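You operate a simulated robot arm through the tools that you are given. There is no shell and no other tool. Be economical: measure what you need, move in short steps, check, and stop when the job is done.

You are at the controls of a simulated robot arm. One attempt, no reset.

TASK
Switch the blue supply off and take the loom off its board.
Fine: pull the plug after switching off; open both clips; loom and plug lie on the bench top.

Only the result counts: the job must be done as asked and must still hold three seconds after the hand-in. Knocking over, shifting, dropping, spilling or breaking anything else fails it.

THE ROBOT
A 7-joint arm with a two-finger parallel gripper, fixed in place. Base frame: the origin is at the foot of the arm, x ahead of it, y to its left, z up; the work surface is at about z = 878. Lengths are in mm, angles in rad, forces in N, time in s.
With the tool pointing down near the work surface it reaches from about 300 to 700 mm from the base axis. Its first joint turns from -1.152 to 1.152 rad. Payload 1.57 kg.
The tool frame sits at the grasp point between the pads (the TCP): z along the fingers, y along the line on which they close. The tips reach 30 mm beyond it. The gripper opens to 110 mm. The fingers are 24 mm wide and 12 mm thick; the gripper's body (48 by 112 mm) begins 78 mm behind the TCP.
Orientation is that of the tool frame in the base frame, as [roll, pitch, yaw] about the fixed x, y, z axes, in that order (R = Rz(yaw) Ry(pitch) Rx(roll)). With the fingers straight down and closing along the base's y, the tool's x points along the base's -x, its y along +y and its z along -z.

THE INTERFACE
- The arm moves only by the tool nudge_tool. Its argument "moves" is a list of rows, each a list of 6 numbers: the shift along the base's x, y, z in mm, then the turn, a rotation vector about the base's x, y, z in rad. In form: [[x, y, z, wx, wy, wz], ...]. A call has 1 to 12 rows; each row shifts and turns the commanded pose from where the row before left it. "jaw" is the gripper command, from -1 (shut) to 1 (fully open), values between in proportion, set as the call begins (left out, the last holds). Each row takes 0.2 s and may step no farther than 50 mm and 0.15 rad from the row before; otherwise, or with a gripper value out of range, the whole call is refused. Where a pose cannot be reached the arm comes as near as it can. A force on the tool above 40 N (or 10 N above the force at the start of the call, whichever is more), or a blocked arm, ends the call early, and 0.2 s more pass. Each finger travels about 108 mm/s and halts on what it meets, pressing with about 41 N; the grip force reading is that of the motor and also rises with nothing between the fingers. The clock runs only during rows and for 0.2 s after the last one: add rows that do not move to give the fingers time. It gives the time, the measured TCP pose, the force on the tool (base axes), the opening and the grip force at its end, in the units of the frame above (readings bear some noise), with the torque about the TCP (base axes, N m) and any sound that the robot's microphone picked up.
- Cameras (640 x 400 px; columns grow to the right, rows downward): "scene" is fixed at [158.4, -387.4, 1415.5]; the picture's right is [0.87, -0.49, 0.00], its down [-0.28, -0.51, -0.81] and it looks along [0.40, 0.71, -0.58] (base axes); focal length 214 px, centre (320, 200). "wrist" rides on the gripper at [70, 16, -141] in the tool frame; the picture's right is [-0.23, 0.97, 0.00], its down [-0.86, -0.20, -0.48] and it looks along [-0.47, -0.11, 0.88] (tool axes); focal length 222 px, centre (320, 200). There is no depth. A picture from a camera that has moved, and an enlarged one, comes with that camera's place and axes in the base frame and with its lens. The place of the scene camera against the robot may be out by one fixed shift of up to 25 mm in any direction.
- capture(camera): a new picture of that camera. The clock stands still meanwhile.
- inspect(camera, box): a new picture of the part [left, top, right, bottom] of that camera's present view, enlarged. The clock stands still meanwhile.
- sign_off(): hands the job in; it is judged then, once.

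Work in short steps. Places have to be worked out from the pictures, the camera data and where the tool is seen: move nearer, look again, correct. Check each grasp and each placing, and mend what went wrong. You have 120 turns and 68 pictures in all, those below and enlarged ones among them. Open the gripper and draw the arm clear of the work before you hand the job in, unless the task says otherwise; then end with one line.

The tools are called after "Request:" as a command line: name --pt "numbers of a row" for each row, then --argument value for the rest, lists and objects as JSON in quotes. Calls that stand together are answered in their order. nudge_tool: Moves the arm, as the interface text tells. Its arguments: {"type":"object","properties":{"moves":{"type":"array","items":{"type":"array","items":{"type":"number"}}},"jaw":{"type":"number"}},"required":["moves"]} The other tools are called the same way: capture (camera) takes a picture; inspect (camera, box) takes an enlarged picture of a part of a camera's view; sign_off () hands the job in.

At the start:

```text
clock: 0.0
eef_pos: [355.4, -65.6, 1285.1]
tcp_rot: [3.141, 0.0, -3.14]
ft_force: [-0.7, -0.5, 0.1]
moment: [-0.01, 0.04, -0.05]
finger_gap: 109.8
gripper_force: 0.0
```

scene: 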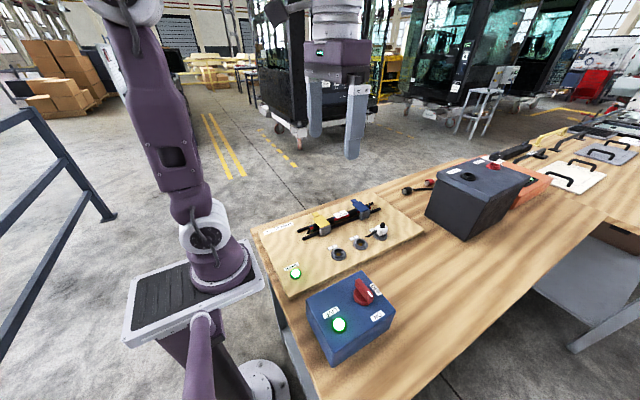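
wrist: 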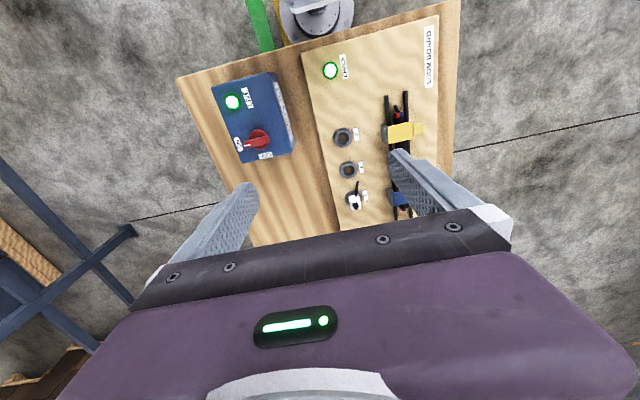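

I start by enlarging the blue supply and the loom board in both views.

Request:
inspect --camera "scene" --box '[240, 180, 440, 305]'

Request:
inspect --camera "scene" --box '[290, 260, 410, 370]'

Request:
inspect --camera "wrist" --box '[290, 10, 460, 240]'

Request:
inspect --camera "wrist" --box '[200, 60, 320, 170]'

```text
3.20 times, centred on (340, 242) of scene
camera zoom: at [158.4, -387.4, 1415.5], right [0.87, -0.49, 0.0], down [-0.28, -0.51, -0.81], along [0.4, 0.71, -0.58], focal length 686 px, centre (256, 64)
```

zoom: 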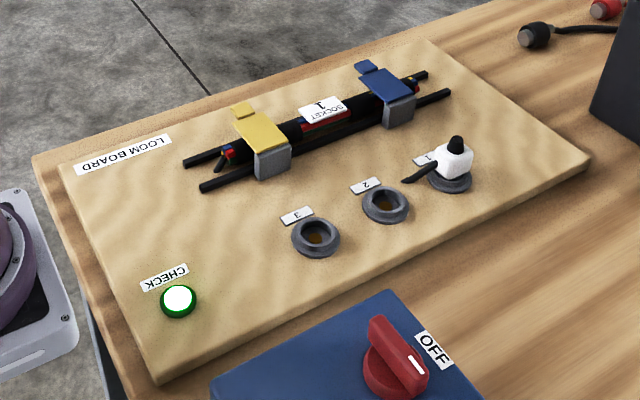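

```text
3.64 times, centred on (350, 315) of scene
camera zoom: at [158.4, -387.4, 1415.5], right [0.87, -0.49, 0.0], down [-0.28, -0.51, -0.81], along [0.4, 0.71, -0.58], focal length 780 px, centre (211, -218)
```

zoom: 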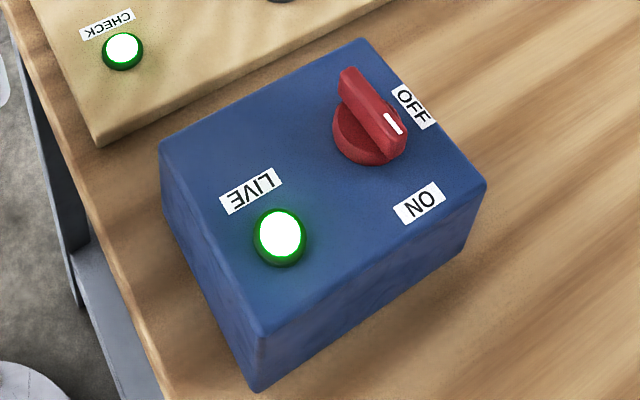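

```text
1.74 times, centred on (375, 125) of wrist
camera zoom: at [284.2, -51.0, 1424.6], right [0.23, 0.97, 0.0], down [0.86, -0.2, 0.48], along [0.47, -0.11, -0.88], focal length 386 px, centre (224, 330)
```

zoom: 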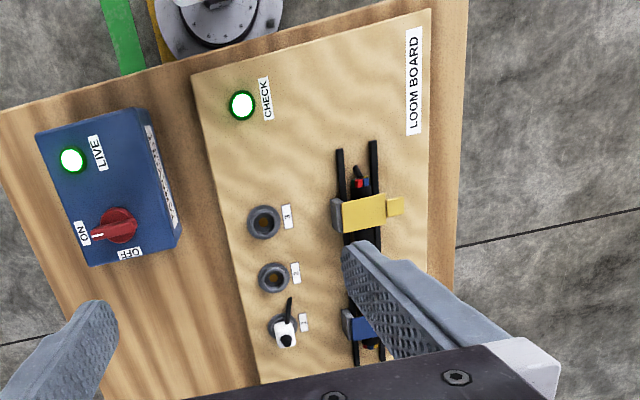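

```text
3.64 times, centred on (260, 115) of wrist
camera zoom: at [284.2, -51.0, 1424.6], right [0.23, 0.97, 0.0], down [0.86, -0.2, 0.48], along [0.47, -0.11, -0.88], focal length 808 px, centre (538, 509)
```

zoom: 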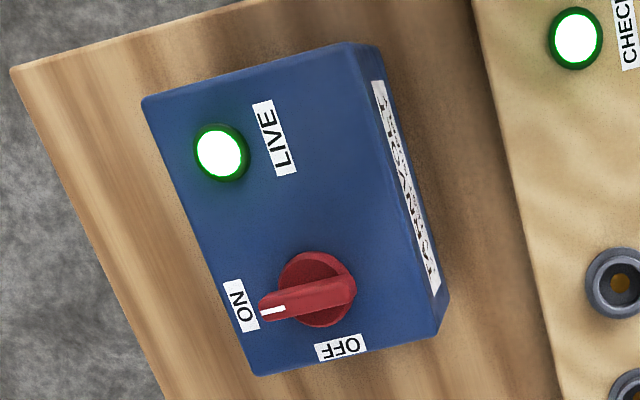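

Knob marker points at ON (−y); OFF lies toward +x, so it wants about +90° about z. I move above the supply for a closer look and for triangulation.

Request:
nudge_tool --pt "0 -40 -35 0 0 0" --pt "0 -40 -35 0 0 0" --pt "0 -40 -35 0 0 0" --pt "0 0 0 0 0 0"

Request:
inspect --camera "wrist" --box '[120, 0, 520, 250]'

```text
refused: row 1 steps farther than a row can; nothing moved
```

```text
1.60 times, centred on (320, 125) of wrist
camera zoom: at [284.2, -51.0, 1424.6], right [0.23, 0.97, 0.0], down [0.86, -0.2, 0.48], along [0.47, -0.11, -0.88], focal length 355 px, centre (320, 320)
```

zoom: 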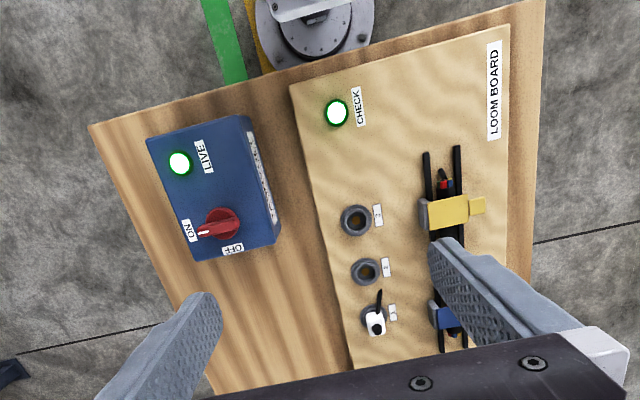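

The step was 53 mm, over the limit; I split it into smaller rows.

Request:
nudge_tool --pt "0 -30 -30 0 0 0" --pt "0 -30 -30 0 0 0" --pt "0 -30 -30 0 0 0" --pt "0 -30 -15 0 0 0" --pt "0 0 0 0 0 0"

Request:
capture --camera "wrist"

```text
clock: 1.2
eef_pos: [354.7, -187.6, 1179.2]
tcp_rot: [3.141, 0.0, -3.141]
ft_force: [0.2, -0.5, 0.9]
moment: [0.01, -0.01, 0.03]
finger_gap: 109.9
gripper_force: 0.0
```

```text
60 pictures are left
camera wrist: at [284.3, -172.2, 1319.4], right [0.23, 0.97, 0.0], down [0.86, -0.2, 0.48], along [0.47, -0.11, -0.88], focal length 222 px, centre (320, 200)
```

wrist: 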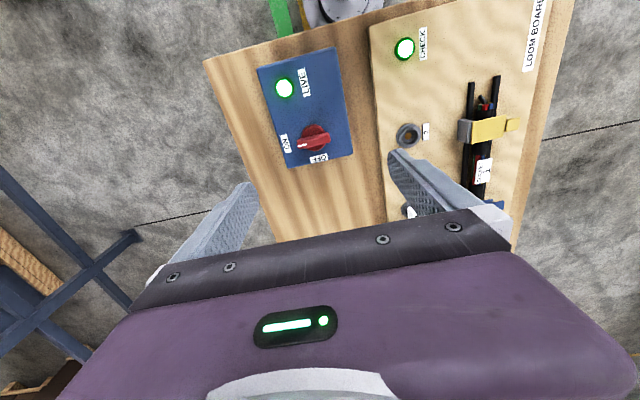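

Triangulation puts the knob near (362, −200, 960). I turn the tool −90° so the fingers straddle the bar, going lower above it, and look again.

Request:
nudge_tool --pt "1 -1 -8 0 0 -0.1427" --pt "1 -1 -8 0 0 -0.1427" --pt "1 -1 -8 0 0 -0.1427" --pt "1 -1 -8 0 0 -0.1427" --pt "1 -1 -8 0 0 -0.1427" --pt "1 -1 -8 0 0 -0.1427" --pt "1 -1 -8 0 0 -0.1427" --pt "0 -1 -8 0 0 -0.1427" --pt "0 -1 -8 0 0 -0.1427" --pt "0 -1 -8 0 0 -0.1427" --pt "0 -2 -8 0 0 -0.1427" --pt "0 0 0 0 0 0"

Request:
capture --camera "wrist"

Request:
inspect --camera "scene" --box '[240, 130, 480, 380]'

```text
clock: 3.8
eef_pos: [362.4, -199.8, 1090.6]
tcp_rot: [-3.14, 0.0, 1.57]
ft_force: [-0.4, -0.1, 0.7]
moment: [-0.04, 0.01, 0.01]
finger_gap: 110.2
gripper_force: 0.1
```

```text
59 pictures are left
camera wrist: at [377.2, -130.8, 1231.0], right [0.97, -0.23, 0.0], down [-0.2, -0.85, 0.48], along [-0.11, -0.47, -0.88], focal length 222 px, centre (320, 200)
```

wrist: 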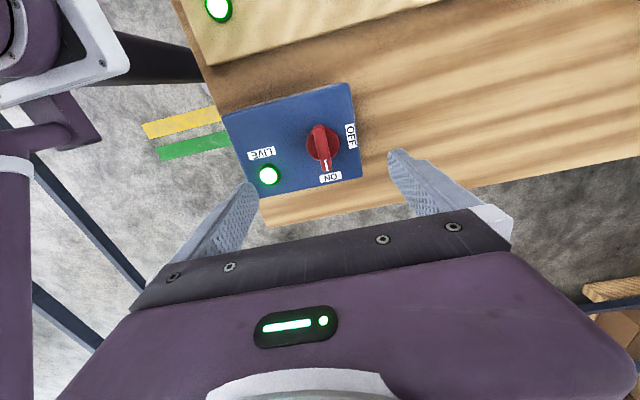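

```text
1.60 times, centred on (360, 255) of scene
camera zoom: at [158.4, -387.4, 1415.5], right [0.87, -0.49, 0.0], down [-0.28, -0.51, -0.81], along [0.4, 0.71, -0.58], focal length 343 px, centre (256, 112)
```

zoom: 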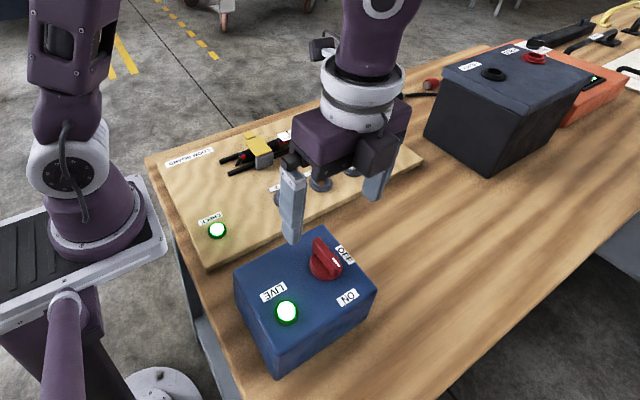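

Knob centre is consistently at about (363, −202), bar along y. I narrow the jaw to ~50 mm and descend to tips just above the knob, then check.

Request:
nudge_tool --pt "0 -1 -35 0 0 0" --pt "0 -1 -35 0 0 0" --pt "0 0 -20 0 0 0" --pt "0 0 0 0 0 0" --jaw -0.1

Request:
inspect --camera "wrist" --box '[200, 80, 440, 230]'

Request:
inspect --camera "scene" --box '[300, 230, 420, 350]'

```text
clock: 4.8
eef_pos: [360.8, -200.9, 1001.5]
tcp_rot: [-3.142, -0.001, 1.571]
ft_force: [0.1, 0.5, -0.4]
moment: [-0.02, 0.03, -0.04]
finger_gap: 49.5
gripper_force: 0.0
```

```text
2.67 times, centred on (320, 155) of wrist
camera zoom: at [375.8, -131.9, 1141.5], right [0.97, -0.23, 0.0], down [-0.2, -0.86, 0.48], along [-0.11, -0.47, -0.88], focal length 592 px, centre (320, 320)
```

zoom: 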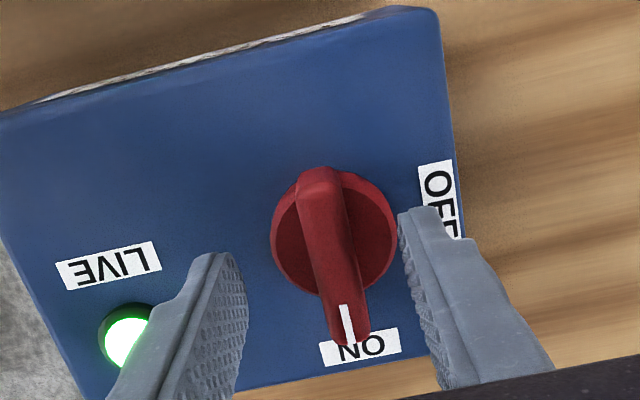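

```text
3.33 times, centred on (360, 290) of scene
camera zoom: at [158.4, -387.4, 1415.5], right [0.87, -0.49, 0.0], down [-0.28, -0.51, -0.81], along [0.4, 0.71, -0.58], focal length 715 px, centre (187, -100)
```

zoom: 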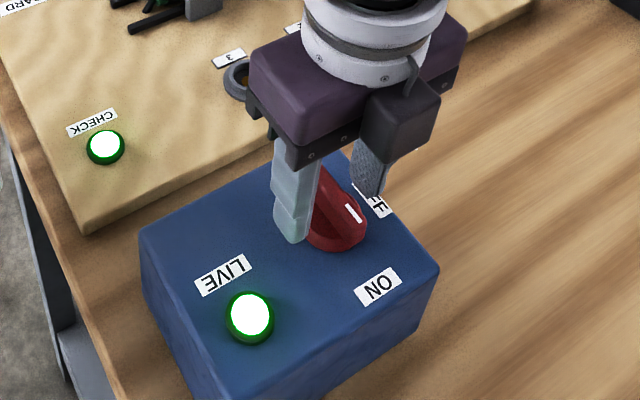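

Bar lies along −93°, centre near (363, −204). I centre, lower so tips are ~z 955, and close on the bar.

Request:
nudge_tool --pt "2 -3 -8 0 0 -0.05" --pt "0 0 -8 0 0 0"

Request:
nudge_tool --pt "0 0 0 0 0 0" --pt "0 0 0 0 0 0" --jaw -0.85

Request:
inspect --camera "wrist" --box '[200, 80, 440, 230]'

```text
clock: 5.4
eef_pos: [363.4, -203.6, 985.4]
tcp_rot: [3.141, 0.0, 1.52]
ft_force: [-0.6, -0.8, 0.4]
moment: [0.01, -0.01, 0.01]
finger_gap: 49.5
gripper_force: 0.1
```

```text
clock: 6.0
eef_pos: [365.2, -203.6, 984.9]
tcp_rot: [3.139, 0.002, 1.522]
ft_force: [15.8, -0.3, -9.8]
moment: [-0.44, -0.52, -0.07]
finger_gap: 41.5
gripper_force: 45.1
```

```text
2.67 times, centred on (320, 155) of wrist
camera zoom: at [383.3, -136.2, 1125.6], right [0.96, -0.27, 0.0], down [-0.24, -0.84, 0.48], along [-0.13, -0.46, -0.88], focal length 592 px, centre (320, 320)
```

zoom: 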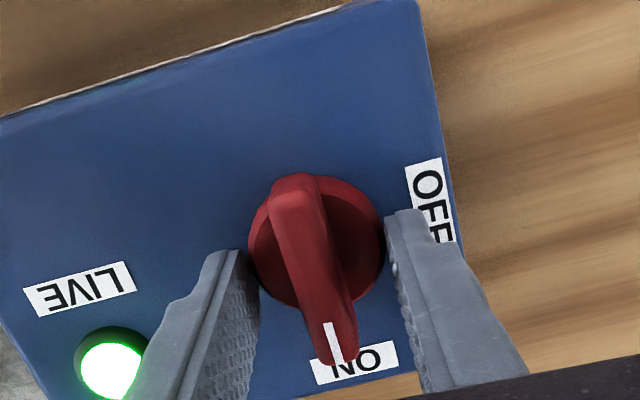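

The gap stopped at 41.5 mm: I caught the disc, not the bar. Open, rise 10 mm, shift +2 mm x, and close again.

Request:
nudge_tool --pt "0 0 0 0 0 0" --pt "2 0 5 0 0 0" --pt "0 0 7 0 0 0" --jaw -0.1

Request:
nudge_tool --pt "0 0 0 0 0 0" --pt "0 0 0 0 0 0" --jaw -0.85

Request:
inspect --camera "wrist" --box '[200, 80, 440, 230]'

```text
clock: 6.8
eef_pos: [365.2, -201.7, 998.5]
tcp_rot: [-3.142, 0.0, 1.521]
ft_force: [0.2, 0.1, 0.6]
moment: [0.0, -0.02, 0.02]
finger_gap: 49.5
gripper_force: 0.1
```

```text
clock: 7.4
eef_pos: [364.3, -201.9, 997.2]
tcp_rot: [3.141, 0.0, 1.521]
ft_force: [-4.1, 0.6, 1.5]
moment: [0.2, -0.18, 0.68]
finger_gap: 13.9
gripper_force: 30.6
```

```text
2.67 times, centred on (320, 155) of wrist
camera zoom: at [384.0, -135.5, 1137.5], right [0.96, -0.27, 0.0], down [-0.24, -0.84, 0.48], along [-0.13, -0.46, -0.88], focal length 592 px, centre (320, 320)
```

zoom: 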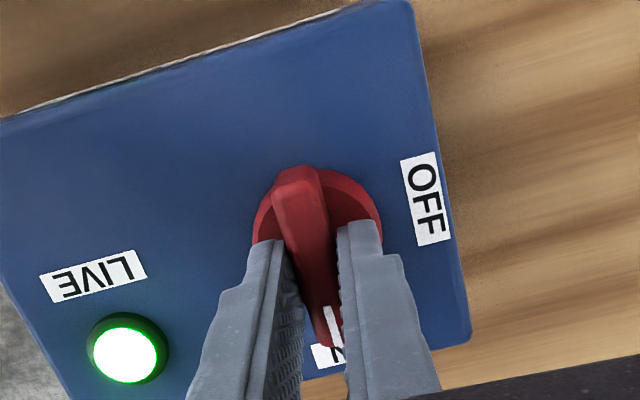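

The bar is gripped (≈14 mm). Now turn +0.8 rad and check.

Request:
nudge_tool --pt "0 0 0 0 0 0.134" --pt "0 0 0 0 0 0.134" --pt "0 0 0 0 0 0.134" --pt "0 0 0 0 0 0.134" --pt "0 0 0 0 0 0.134" --pt "0 0 0 0 0 0.134"

Request:
inspect --camera "wrist" --box '[200, 80, 440, 230]'

```text
clock: 8.8
eef_pos: [366.7, -202.5, 998.2]
tcp_rot: [3.14, 0.002, 2.329]
ft_force: [22.8, 13.7, -8.0]
moment: [0.32, -0.33, -0.08]
finger_gap: 12.6
gripper_force: 29.8
```

```text
2.67 times, centred on (320, 155) of wrist
camera zoom: at [329.9, -141.6, 1137.4], right [0.86, 0.5, 0.0], down [0.44, -0.76, 0.48], along [0.24, -0.41, -0.88], focal length 592 px, centre (320, 320)
```

zoom: 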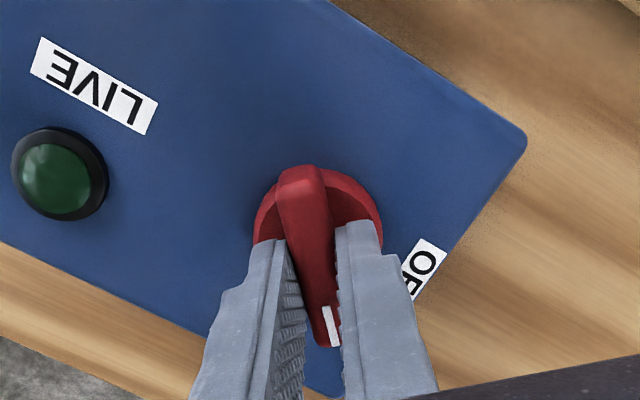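

The knob is turning and the LIVE lamp is out; I continue to the OFF mark, easing the side load.

Request:
nudge_tool --pt "1 0.5 0 0 0 0.13" --pt "0.5 0.5 0 0 0 0.13" --pt "0 0 0 0 0 0.13" --pt "0 0 0 0 0 0.13" --pt "0 0 0 0 0 0.13" --pt "0 0 0 0 0 0.12"

Request:
inspect --camera "wrist" --box '[200, 80, 440, 230]'

```text
clock: 10.2
eef_pos: [367.7, -199.4, 997.9]
tcp_rot: [3.14, -0.001, 3.099]
ft_force: [20.3, 31.5, -6.4]
moment: [0.4, -0.5, -0.07]
finger_gap: 12.7
gripper_force: 30.1
```

```text
2.67 times, centred on (320, 155) of wrist
camera zoom: at [298.0, -182.4, 1137.6], right [0.27, 0.96, 0.0], down [0.85, -0.24, 0.48], along [0.46, -0.13, -0.88], focal length 592 px, centre (320, 320)
```

zoom: 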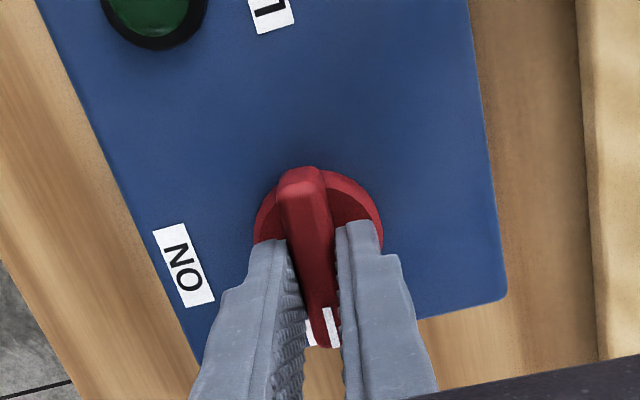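

The knob points at OFF with the lamp out. I release, lift straight up, and look.

Request:
nudge_tool --pt "0 0 0 0 0 0" --pt "0 0 0 0 0 0" --pt "0 0 40 0 0 0" --pt "0 0 45 0 0 0" --pt "10 30 35 0 0 0" --pt "10 45 0 0 0 0" --pt "10 45 0 0 0 0" --pt "0 0 0 0 0 0" --jaw -0.1

Request:
capture --camera "wrist"

Request:
inspect --camera "scene" --box '[290, 260, 410, 370]'

```text
clock: 12.0
eef_pos: [396.6, -79.2, 1118.7]
tcp_rot: [-3.14, 0.001, 3.095]
ft_force: [-0.1, -0.2, 0.1]
moment: [-0.02, 0.0, 0.0]
finger_gap: 49.4
gripper_force: 0.1
```

```text
51 pictures are left
camera wrist: at [326.9, -61.4, 1258.5], right [0.27, 0.96, 0.0], down [0.84, -0.24, 0.48], along [0.46, -0.13, -0.88], focal length 222 px, centre (320, 200)
```

wrist: 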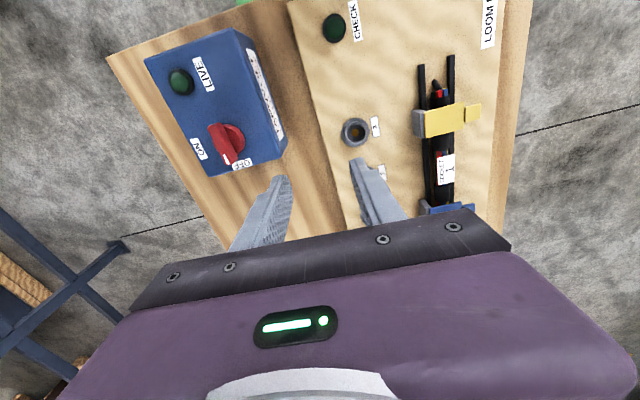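

```text
3.64 times, centred on (350, 315) of scene
camera zoom: at [158.4, -387.4, 1415.5], right [0.87, -0.49, 0.0], down [-0.28, -0.51, -0.81], along [0.4, 0.71, -0.58], focal length 780 px, centre (211, -218)
```

zoom: 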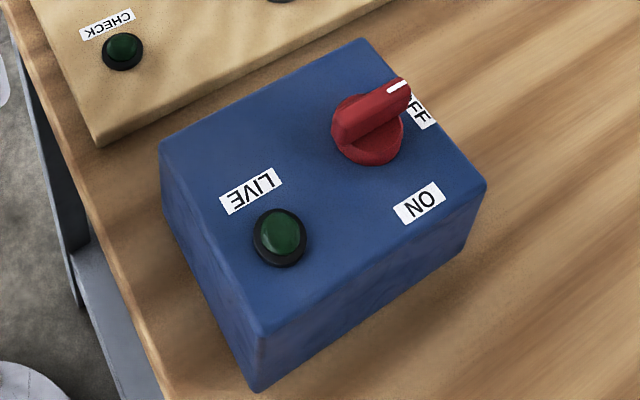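

Supply reads OFF and both lamps are dark. Next the plug, estimated near (582, −30); I move above it at a safe height and look.

Request:
nudge_tool --pt "40 10 0 0 0 0.04" --pt "40 10 0 0 0 0" --pt "40 10 0 0 0 0" --pt "40 10 0 0 0 0" --pt "35 9 0 0 0 0" --pt "0 0 0 0 0 0" --jaw 0.3

Request:
capture --camera "wrist"

```text
clock: 13.4
eef_pos: [590.4, -30.6, 1120.2]
tcp_rot: [-3.14, 0.001, 3.137]
ft_force: [0.9, -0.2, 0.0]
moment: [-0.03, -0.02, 0.02]
finger_gap: 71.5
gripper_force: 0.1
```

```text
49 pictures are left
camera wrist: at [521.5, -15.2, 1259.1], right [0.23, 0.97, 0.0], down [0.85, -0.2, 0.48], along [0.46, -0.11, -0.88], focal length 222 px, centre (320, 200)
```

wrist: 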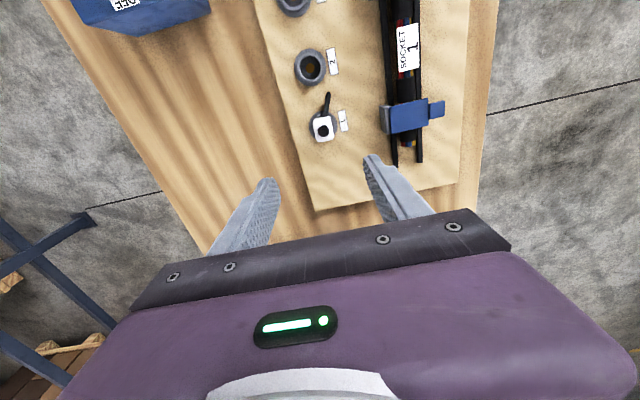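

Plug is near (587, −28, ~915). I descend to z≈1010 and look closer.

Request:
nudge_tool --pt "-3 2 -40 0 0 0" --pt "0 0 -40 0 0 0" --pt "0 0 -30 0 0 0" --pt "0 0 0 0 0 0" --jaw 0

Request:
inspect --camera "wrist" --box '[200, 50, 440, 210]'

Request:
inspect --camera "scene" --box '[320, 180, 440, 280]'

```text
clock: 14.4
eef_pos: [589.2, -31.2, 1009.0]
tcp_rot: [3.141, 0.0, 3.137]
ft_force: [0.3, 0.2, 0.1]
moment: [-0.02, 0.01, 0.04]
finger_gap: 55.2
gripper_force: 0.2
```

```text
2.50 times, centred on (320, 130) of wrist
camera zoom: at [518.7, -15.5, 1148.8], right [0.23, 0.97, 0.0], down [0.85, -0.2, 0.48], along [0.47, -0.11, -0.88], focal length 555 px, centre (320, 375)
```

zoom: 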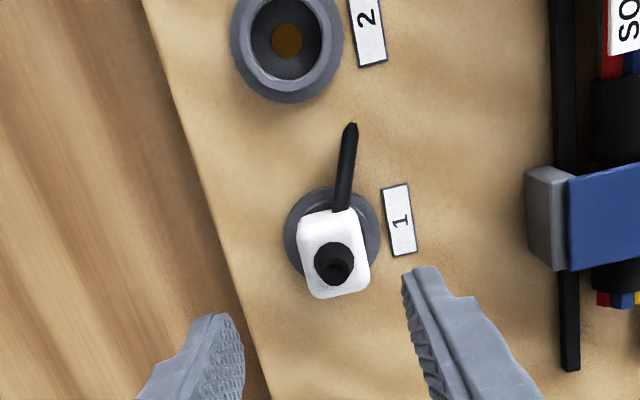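

```text
4.00 times, centred on (380, 230) of scene
camera zoom: at [158.4, -387.4, 1415.5], right [0.87, -0.49, 0.0], down [-0.28, -0.51, -0.81], along [0.4, 0.71, -0.58], focal length 858 px, centre (80, 80)
```

zoom: 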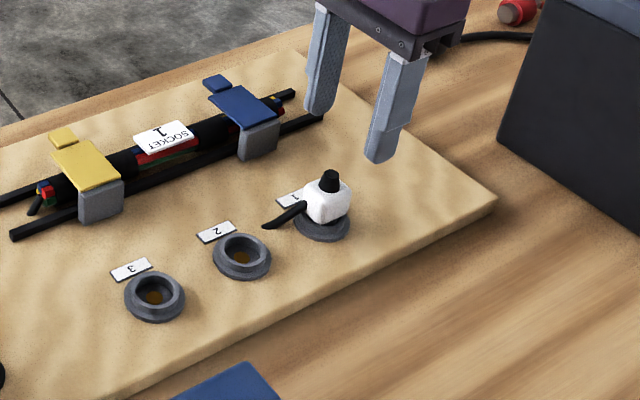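

The plug cube sits at about (585, −25), ~22 mm wide, top ~z 932. I descend over it to TCP z≈943 and look before closing.

Request:
nudge_tool --pt "-4 6 -25 0 0 0" --pt "0 0 -25 0 0 0" --pt "0 0 -15 0 0 0" --pt "0 0 0 0 0 0"

Request:
inspect --camera "wrist" --box '[200, 80, 440, 230]'

Request:
inspect --camera "scene" --box '[320, 180, 440, 280]'

```text
clock: 15.4
eef_pos: [583.8, -24.2, 944.2]
tcp_rot: [3.14, 0.0, 3.136]
ft_force: [-0.1, 0.4, 0.6]
moment: [0.0, -0.01, -0.02]
finger_gap: 55.3
gripper_force: 0.1
```

```text
2.67 times, centred on (320, 155) of wrist
camera zoom: at [513.1, -9.6, 1083.1], right [0.23, 0.97, 0.0], down [0.85, -0.2, 0.48], along [0.47, -0.11, -0.88], focal length 592 px, centre (320, 320)
```

zoom: 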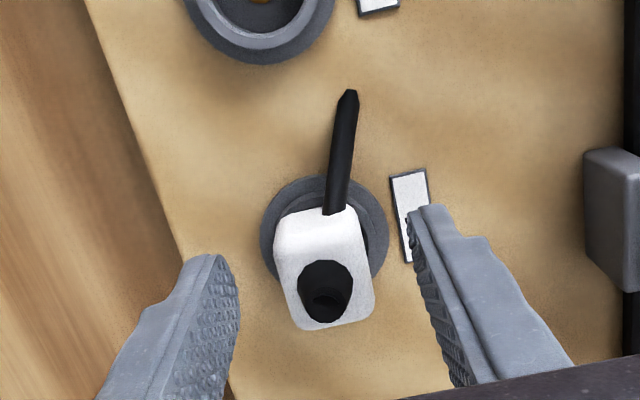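

```text
4.00 times, centred on (380, 230) of scene
camera zoom: at [158.4, -387.4, 1415.5], right [0.87, -0.49, 0.0], down [-0.28, -0.51, -0.81], along [0.4, 0.71, -0.58], focal length 858 px, centre (80, 80)
```

zoom: 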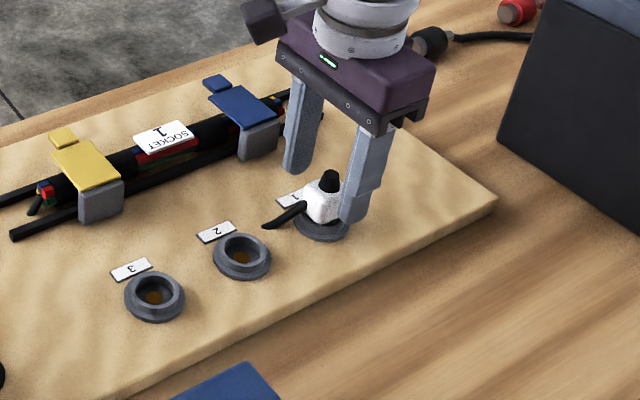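

Well centred. Lower 4 mm more and close.

Request:
nudge_tool --pt "-1 0 -4 0 0 0" --pt "0 0 0 0 0 0"

Request:
nudge_tool --pt "0 0 0 0 0 0" --pt "0 0 0 0 0 0" --pt "0 0 0 0 0 0" --jaw -1

```text
clock: 16.0
eef_pos: [582.9, -23.5, 939.3]
tcp_rot: [-3.141, 0.001, 3.135]
ft_force: [0.3, 0.7, -0.3]
moment: [0.01, 0.02, -0.04]
finger_gap: 55.1
gripper_force: 0.1
```

```text
clock: 16.8
eef_pos: [584.0, -25.4, 939.0]
tcp_rot: [3.141, 0.002, 3.137]
ft_force: [-0.8, -2.5, 0.1]
moment: [-0.06, 0.02, 0.16]
finger_gap: 26.9
gripper_force: 38.0
```

The plug is gripped at 26.9 mm. I pull straight up in small steps.

Request:
nudge_tool --pt "0 0 4 0 0 0" --pt "0 0 4 0 0 0" --pt "0 0 6 0 0 0" --pt "0 0 8 0 0 0" --pt "0 0 10 0 0 0" --pt "0 0 10 0 0 0"

Request:
inspect --camera "scene" --box '[320, 160, 440, 280]'

```text
clock: 18.2
eef_pos: [583.9, -26.1, 981.5]
tcp_rot: [3.141, 0.0, 3.136]
ft_force: [0.6, 0.6, -0.5]
moment: [-0.01, 0.0, 0.0]
finger_gap: 26.7
gripper_force: 37.5
```

```text
3.33 times, centred on (380, 220) of scene
camera zoom: at [158.4, -387.4, 1415.5], right [0.87, -0.49, 0.0], down [-0.28, -0.51, -0.81], along [0.4, 0.71, -0.58], focal length 715 px, centre (120, 133)
```

zoom: 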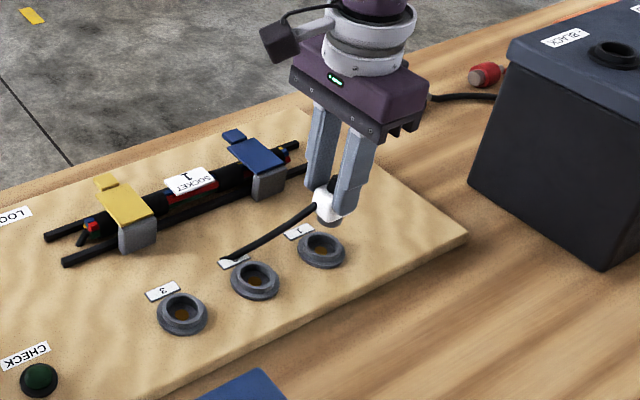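

The plug is out. A cable now extends from it toward the board; I look at it closely.

Request:
capture --camera "wrist"

Request:
inspect --camera "scene" --box '[345, 205, 405, 260]'

```text
43 pictures are left
camera wrist: at [513.5, -10.2, 1121.3], right [0.23, 0.97, 0.0], down [0.85, -0.2, 0.48], along [0.46, -0.11, -0.88], focal length 222 px, centre (320, 200)
```

wrist: 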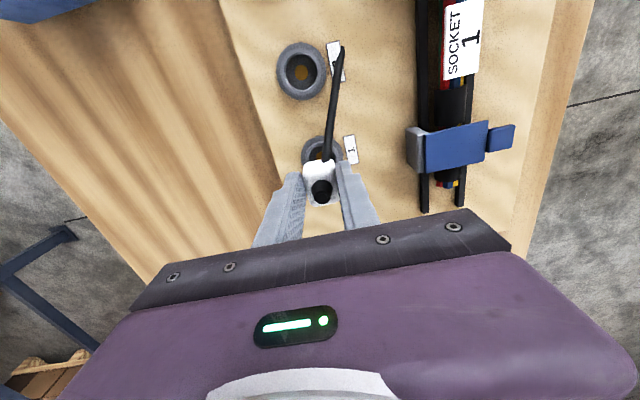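

```text
7.27 times, centred on (375, 232) of scene
camera zoom: at [158.4, -387.4, 1415.5], right [0.87, -0.49, 0.0], down [-0.28, -0.51, -0.81], along [0.4, 0.71, -0.58], focal length 1560 px, centre (-80, -36)
```

zoom: 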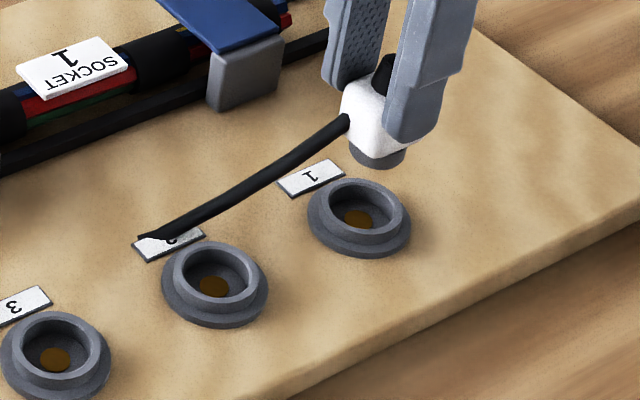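

The cable seems to run down toward the board near label 2. I raise a little and carry the plug toward −y in short steps, watching force.

Request:
nudge_tool --pt "0 -10 8 0 0 0" --pt "0 -15 5 0 0 0" --pt "0 -20 0 0 0 0" --pt "0 -20 0 0 0 0"

Request:
inspect --camera "scene" --box '[320, 180, 440, 280]'

Request:
capture --camera "wrist"

```text
clock: 19.2
eef_pos: [584.4, -91.3, 995.1]
tcp_rot: [3.141, 0.0, 3.136]
ft_force: [0.4, -0.1, -0.8]
moment: [0.01, -0.02, 0.01]
finger_gap: 26.8
gripper_force: 37.4
```

```text
4.00 times, centred on (380, 230) of scene
camera zoom: at [158.5, -387.4, 1415.5], right [0.87, -0.49, 0.0], down [-0.28, -0.51, -0.81], along [0.4, 0.71, -0.58], focal length 858 px, centre (80, 80)
```

zoom: 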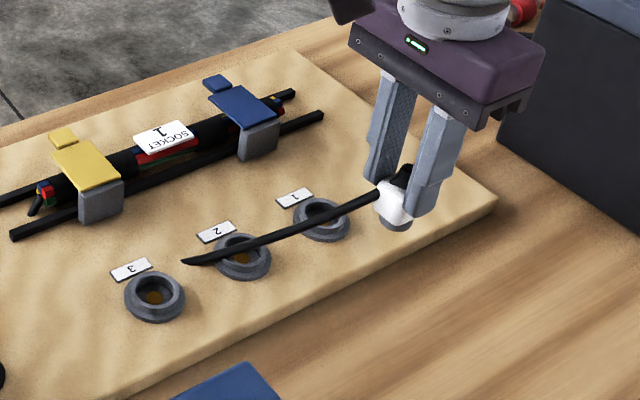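

```text
40 pictures are left
camera wrist: at [514.8, -75.5, 1134.4], right [0.23, 0.97, 0.0], down [0.85, -0.2, 0.48], along [0.47, -0.11, -0.88], focal length 222 px, centre (320, 200)
```

wrist: 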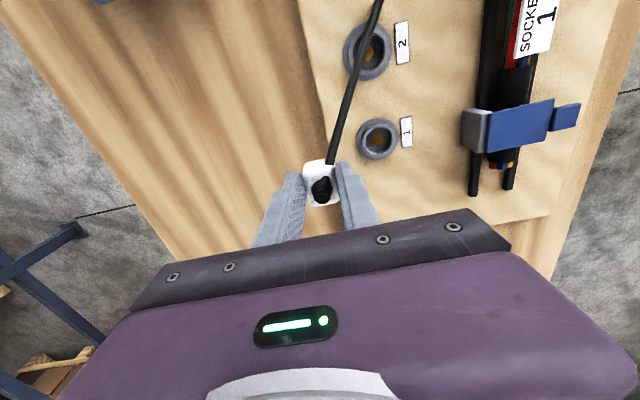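

The cable follows freely (tethered to the loom's near end). I lay the plug on the bench just off the board at about (570, −115).

Request:
nudge_tool --pt "-7 -12 -10 0 0 0" --pt "-7 -12 -20 0 0 0" --pt "0 0 -25 0 0 0" --pt "0 0 -12 0 0 0" --pt "0 0 0 0 0 0"

Request:
inspect --camera "scene" --box '[330, 180, 450, 280]'

```text
clock: 20.4
eef_pos: [569.6, -114.3, 927.0]
tcp_rot: [3.141, 0.0, 3.136]
ft_force: [0.3, 0.8, -0.4]
moment: [-0.03, -0.02, 0.0]
finger_gap: 26.5
gripper_force: 37.5
```

```text
4.00 times, centred on (390, 230) of scene
camera zoom: at [158.4, -387.4, 1415.5], right [0.87, -0.49, 0.0], down [-0.28, -0.51, -0.81], along [0.4, 0.71, -0.58], focal length 858 px, centre (40, 80)
```

zoom: 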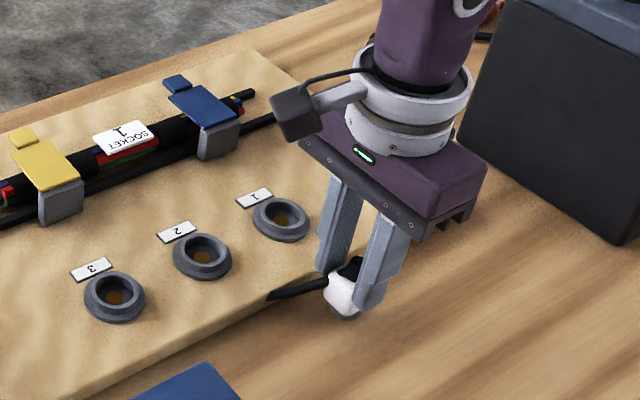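

Plug is just above the bench, clear of the board edge. I lower in small steps until contact.

Request:
nudge_tool --pt "0 -5 -3 0 0 0" --pt "0 0 -3 0 0 0" --pt "0 0 -2 0 0 0" --pt "0 0 -2 0 0 0"

```text
clock: 21.4
eef_pos: [569.9, -118.9, 918.8]
tcp_rot: [-3.14, 0.003, 3.136]
ft_force: [-7.5, 1.5, 24.8]
moment: [0.08, 0.23, 0.0]
finger_gap: 26.9
gripper_force: 37.8
```

Contact felt (25 N up). I release gently and lift away.

Request:
nudge_tool --pt "0 0 1 0 0 0" --pt "0 0 0 0 0 0" --pt "0 0 0 0 0 0" --jaw -0.3

Request:
nudge_tool --pt "0 0 20 0 0 0" --pt "0 0 40 0 0 0" --pt "0 0 45 0 0 0" --pt "0 0 40 0 0 0" --pt "0 45 0 0 0 0" --pt "0 45 0 0 0 0" --pt "0 40 0 0 0 0" --pt "0 0 0 0 0 0"

Request:
capture --camera "wrist"

Request:
inspect --camera "scene" --box '[260, 170, 440, 290]'

```text
clock: 22.2
eef_pos: [571.5, -118.6, 918.4]
tcp_rot: [-3.141, 0.0, 3.136]
ft_force: [0.0, 0.2, -0.6]
moment: [0.01, -0.01, -0.02]
finger_gap: 38.5
gripper_force: 0.0
```

```text
clock: 24.0
eef_pos: [570.0, 11.3, 1063.1]
tcp_rot: [-3.141, 0.0, 3.133]
ft_force: [-0.8, 0.1, 0.4]
moment: [0.02, 0.01, 0.01]
finger_gap: 38.3
gripper_force: 0.0
```

```text
38 pictures are left
camera wrist: at [500.5, 26.1, 1203.3], right [0.23, 0.97, 0.0], down [0.85, -0.2, 0.48], along [0.47, -0.11, -0.88], focal length 222 px, centre (320, 200)
```

wrist: 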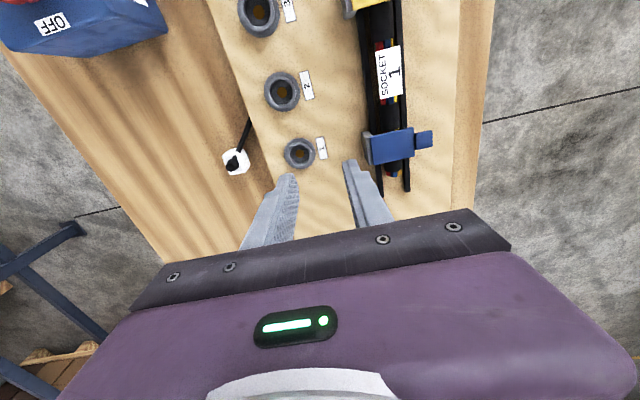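

```text
3.33 times, centred on (350, 230) of scene
camera zoom: at [158.4, -387.4, 1415.5], right [0.87, -0.49, 0.0], down [-0.28, -0.51, -0.81], along [0.4, 0.71, -0.58], focal length 715 px, centre (220, 100)
```

zoom: 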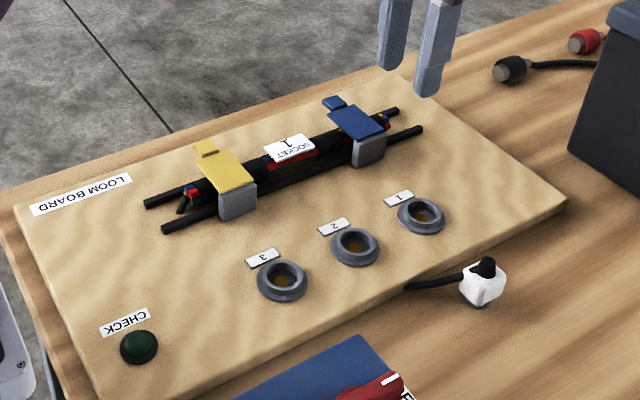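

Plug lies on the bench with its lead. Now the clips: hinge blocks on −y, tabs on +y near (592, 134) and (423, 137). I plan to grip a tab by its x-sides and lift it in an arc; rotate the tool −90° above the blue tab for a close look.

Request:
nudge_tool --pt "2 11 0 0 0 -0.1427" --pt "2 11 0 0 0 -0.1427" --pt "2 11 0 0 0 -0.1427" --pt "2 11 0 0 0 -0.1427" --pt "2 11 0 0 0 -0.1427" --pt "2 11 0 0 0 -0.1427" --pt "2 11 0 0 0 -0.1427" --pt "2 11 0 0 0 -0.1427" --pt "2 11 0 0 0 -0.1427" --pt "2 11 -10 0 0 -0.1427" --pt "2 11 -10 0 0 -0.1427" --pt "0 0 0 0 0 0"

Request:
capture --camera "wrist"

```text
clock: 26.6
eef_pos: [591.4, 132.3, 1042.8]
tcp_rot: [3.141, -0.001, 1.563]
ft_force: [0.2, 0.3, -0.7]
moment: [0.01, 0.0, -0.01]
finger_gap: 38.3
gripper_force: 0.1
```

```text
36 pictures are left
camera wrist: at [608.8, 200.4, 1182.8], right [0.97, -0.23, 0.0], down [-0.21, -0.85, 0.48], along [-0.11, -0.47, -0.88], focal length 222 px, centre (320, 200)
```

wrist: 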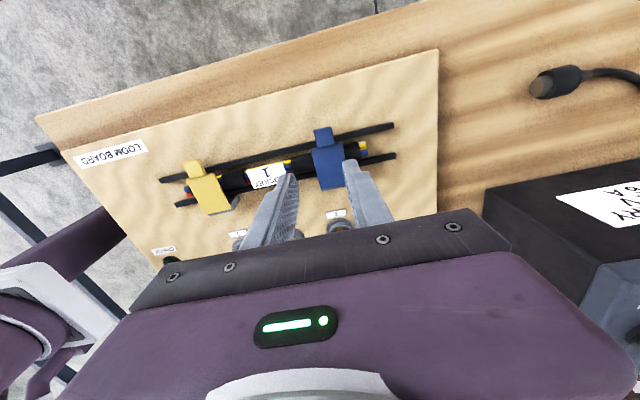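

Blue tab triangulates to about (600, 141, ~912). I go lower over it and inspect.

Request:
nudge_tool --pt "9 9 -30 0 0 0" --pt "0 0 -35 0 0 0" --pt "0 0 0 0 0 0"

Request:
inspect --camera "wrist" --box '[200, 60, 440, 220]'

Request:
inspect --camera "scene" --box '[290, 160, 410, 250]'

```text
clock: 27.4
eef_pos: [602.8, 140.0, 978.0]
tcp_rot: [3.141, 0.0, 1.564]
ft_force: [0.0, 0.1, 1.2]
moment: [0.01, -0.03, -0.03]
finger_gap: 38.7
gripper_force: 0.0
```

```text
2.50 times, centred on (320, 140) of wrist
camera zoom: at [618.0, 208.2, 1118.1], right [0.97, -0.23, 0.0], down [-0.2, -0.85, 0.48], along [-0.11, -0.47, -0.88], focal length 555 px, centre (320, 350)
```

zoom: 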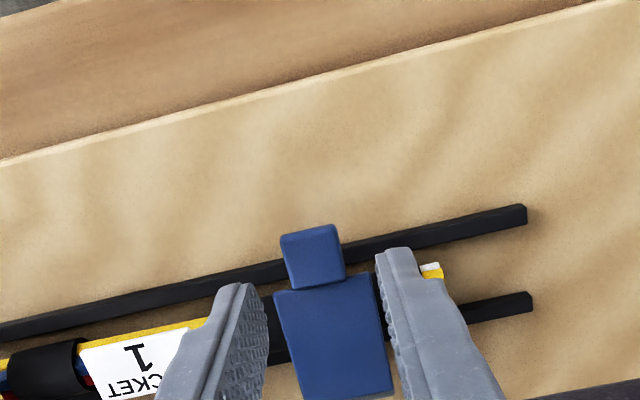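

```text
4.44 times, centred on (350, 205) of scene
camera zoom: at [158.4, -387.4, 1415.5], right [0.87, -0.49, 0.0], down [-0.28, -0.51, -0.81], along [0.4, 0.71, -0.58], focal length 953 px, centre (187, 178)
```

zoom: 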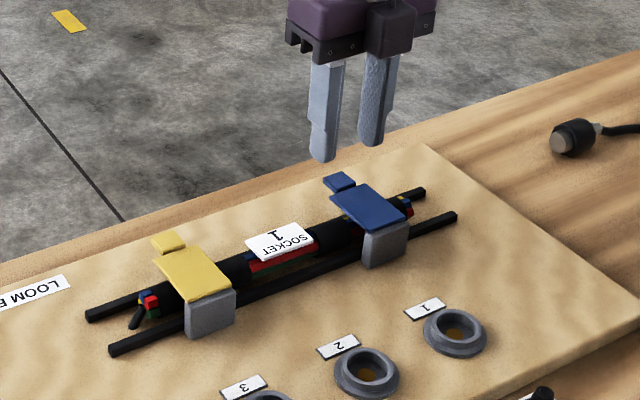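

Tab spans x≈590–610, y≈130–152. I centre the fingers at (600, 143) and descend to TCP z≈952, then check the height from both views.

Request:
nudge_tool --pt "-3 3 -16 0 0 0" --pt "0 0 -10 0 0 0" --pt "0 0 0 0 0 0"

Request:
inspect --camera "wrist" --box '[240, 110, 400, 220]'

Request:
inspect --camera "scene" --box '[330, 170, 400, 230]'

```text
clock: 28.2
eef_pos: [597.6, 143.6, 952.1]
tcp_rot: [-3.141, -0.002, 1.566]
ft_force: [-0.5, -1.5, -0.2]
moment: [0.02, 0.01, 0.01]
finger_gap: 38.4
gripper_force: 0.1
```

```text
3.64 times, centred on (320, 165) of wrist
camera zoom: at [613.6, 211.5, 1091.7], right [0.97, -0.23, 0.0], down [-0.2, -0.85, 0.48], along [-0.11, -0.47, -0.88], focal length 808 px, centre (320, 327)
```

zoom: 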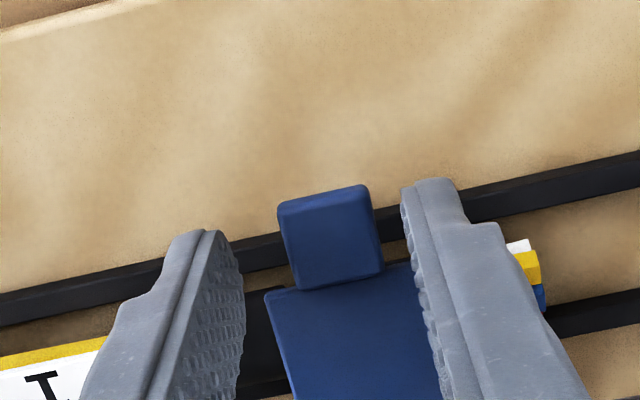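

```text
6.67 times, centred on (365, 200) of scene
camera zoom: at [158.4, -387.4, 1415.5], right [0.87, -0.49, 0.0], down [-0.28, -0.51, -0.81], along [0.4, 0.71, -0.58], focal length 1430 px, centre (20, 200)
```

zoom: 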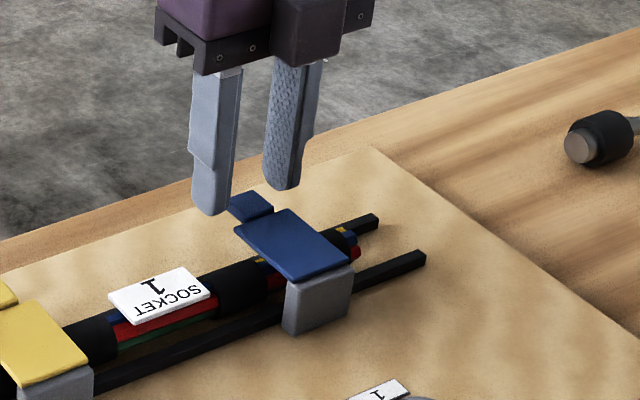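

Centred within 2 mm. Lower 8 mm, then close on the tab.

Request:
nudge_tool --pt "2 0 -4 0 0 0" --pt "0 0 -4 0 0 0" --pt "0 0 0 0 0 0"

Request:
nudge_tool --pt "0 0 0 0 0 0" --pt "0 0 0 0 0 0" --jaw -0.8

Request:
inspect --camera "scene" --box '[330, 170, 400, 230]'

```text
clock: 29.0
eef_pos: [600.7, 143.0, 944.4]
tcp_rot: [3.141, 0.0, 1.565]
ft_force: [-0.4, 1.2, 0.2]
moment: [-0.01, 0.01, -0.03]
finger_gap: 38.3
gripper_force: 0.1
```

```text
clock: 29.6
eef_pos: [599.8, 142.8, 944.3]
tcp_rot: [3.141, -0.002, 1.565]
ft_force: [-2.0, 0.3, 0.7]
moment: [0.02, 0.1, 0.28]
finger_gap: 21.7
gripper_force: 35.0
```

```text
6.67 times, centred on (365, 200) of scene
camera zoom: at [158.4, -387.4, 1415.5], right [0.87, -0.49, 0.0], down [-0.28, -0.51, -0.81], along [0.4, 0.71, -0.58], focal length 1430 px, centre (20, 200)
```

zoom: 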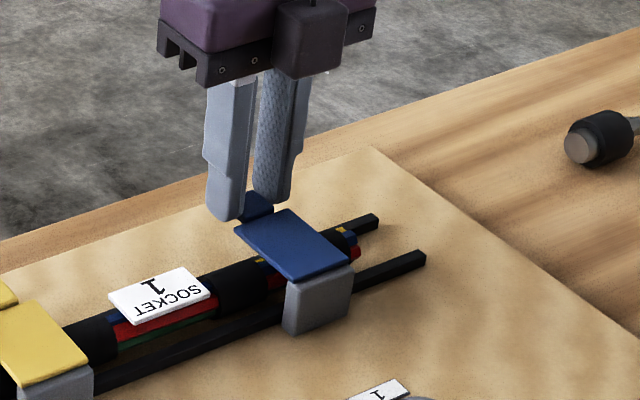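

Tab gripped (21.7 mm). I lift along an arc about the hinge (≈y 88), first ~0.5 rad.

Request:
nudge_tool --pt "0 -0.3 5.3 0 0 0" --pt "0 -0.8 5.2 0 0 0" --pt "0 -1.3 5.1 0 0 0" --pt "0 -1.8 5.0 0 0 0" --pt "0 -2.3 4.8 0 0 0"

Request:
inspect --camera "scene" --box '[330, 170, 400, 230]'

```text
clock: 30.8
eef_pos: [602.0, 136.3, 971.2]
tcp_rot: [3.138, 0.001, 1.564]
ft_force: [0.3, 0.2, 0.8]
moment: [0.0, -0.03, -0.03]
finger_gap: 11.4
gripper_force: 0.1
```

```text
6.67 times, centred on (365, 200) of scene
camera zoom: at [158.4, -387.4, 1415.5], right [0.87, -0.49, 0.0], down [-0.28, -0.51, -0.81], along [0.4, 0.71, -0.58], focal length 1430 px, centre (20, 200)
```

zoom: 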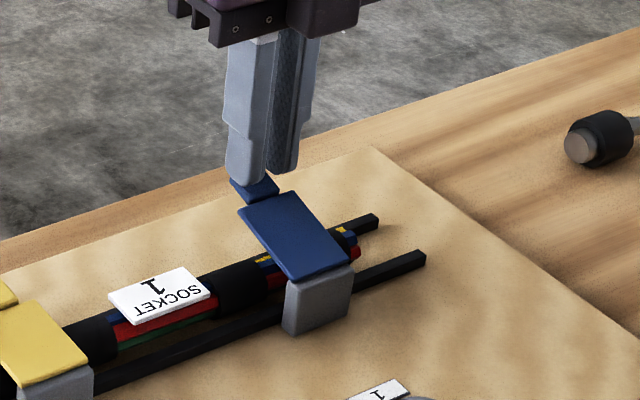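

The lid rose to ~25° and stays, though the pads slipped off. I re-open, go deeper around the tab and grip again.

Request:
nudge_tool --pt "0 0 0 0 0 0" --pt "0 1 0 0 0 0" --pt "-1 2 -8 0 0 0" --pt "0 0 -8 0 0 0" --pt "0 0 0 0 0 0" --jaw -0.3

Request:
nudge_tool --pt "0 0 0 0 0 0" --pt "0 0 0 0 0 0" --jaw -1

Request:
inspect --camera "scene" --box '[330, 170, 400, 230]'

```text
clock: 32.0
eef_pos: [599.7, 142.5, 954.5]
tcp_rot: [3.14, 0.001, 1.564]
ft_force: [0.2, -0.1, -0.1]
moment: [-0.01, -0.02, 0.02]
finger_gap: 38.4
gripper_force: 0.0
```

```text
clock: 32.6
eef_pos: [600.3, 141.5, 954.1]
tcp_rot: [3.139, 0.0, 1.563]
ft_force: [9.1, 0.2, -3.6]
moment: [0.22, -0.32, 0.25]
finger_gap: 21.9
gripper_force: 34.1
```

```text
6.67 times, centred on (365, 200) of scene
camera zoom: at [158.7, -387.4, 1415.4], right [0.87, -0.49, 0.0], down [-0.28, -0.51, -0.81], along [0.4, 0.71, -0.58], focal length 1430 px, centre (20, 200)
```

zoom: 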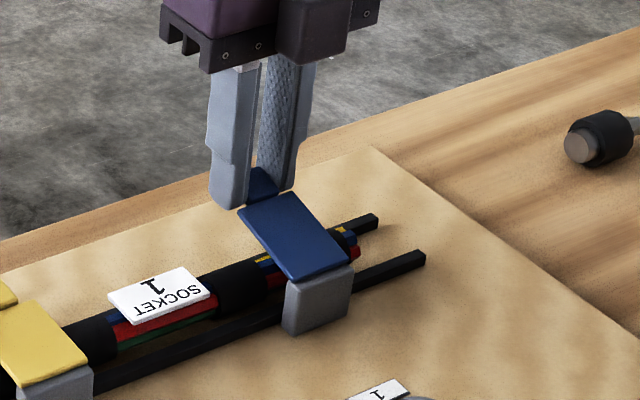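

Firm grip. Continue the arc to ~1 rad, tilting the tool along with the lid.

Request:
nudge_tool --pt "0 -4.9 5.6 0.08 0 0" --pt "0 -5.6 5.2 0.08 0 0" --pt "0 -6.2 4.8 0.08 0 0" --pt "0 -6.7 4.2 0.08 0 0" --pt "0 -7.2 3.7 0.08 0 0"

Request:
inspect --camera "scene" --box '[330, 170, 400, 230]'

```text
clock: 33.5
eef_pos: [599.4, 126.6, 972.5]
tcp_rot: [3.136, -0.282, 1.566]
ft_force: [6.8, 3.6, -5.7]
moment: [0.54, -0.33, 0.04]
finger_gap: 21.8
gripper_force: 35.1
stopped in row 4: the force on the tool passed its limit at 41 N (the readings are from after the stop); the commanded pose is now the measured one
```

```text
6.67 times, centred on (365, 200) of scene
camera zoom: at [158.7, -387.3, 1415.5], right [0.87, -0.49, 0.0], down [-0.28, -0.51, -0.81], along [0.4, 0.71, -0.58], focal length 1430 px, centre (20, 200)
```

zoom: 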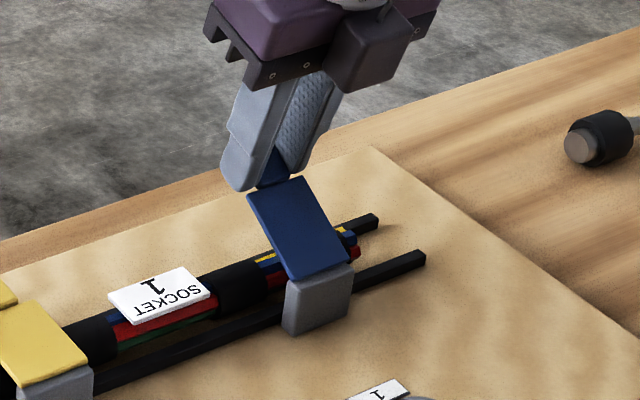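

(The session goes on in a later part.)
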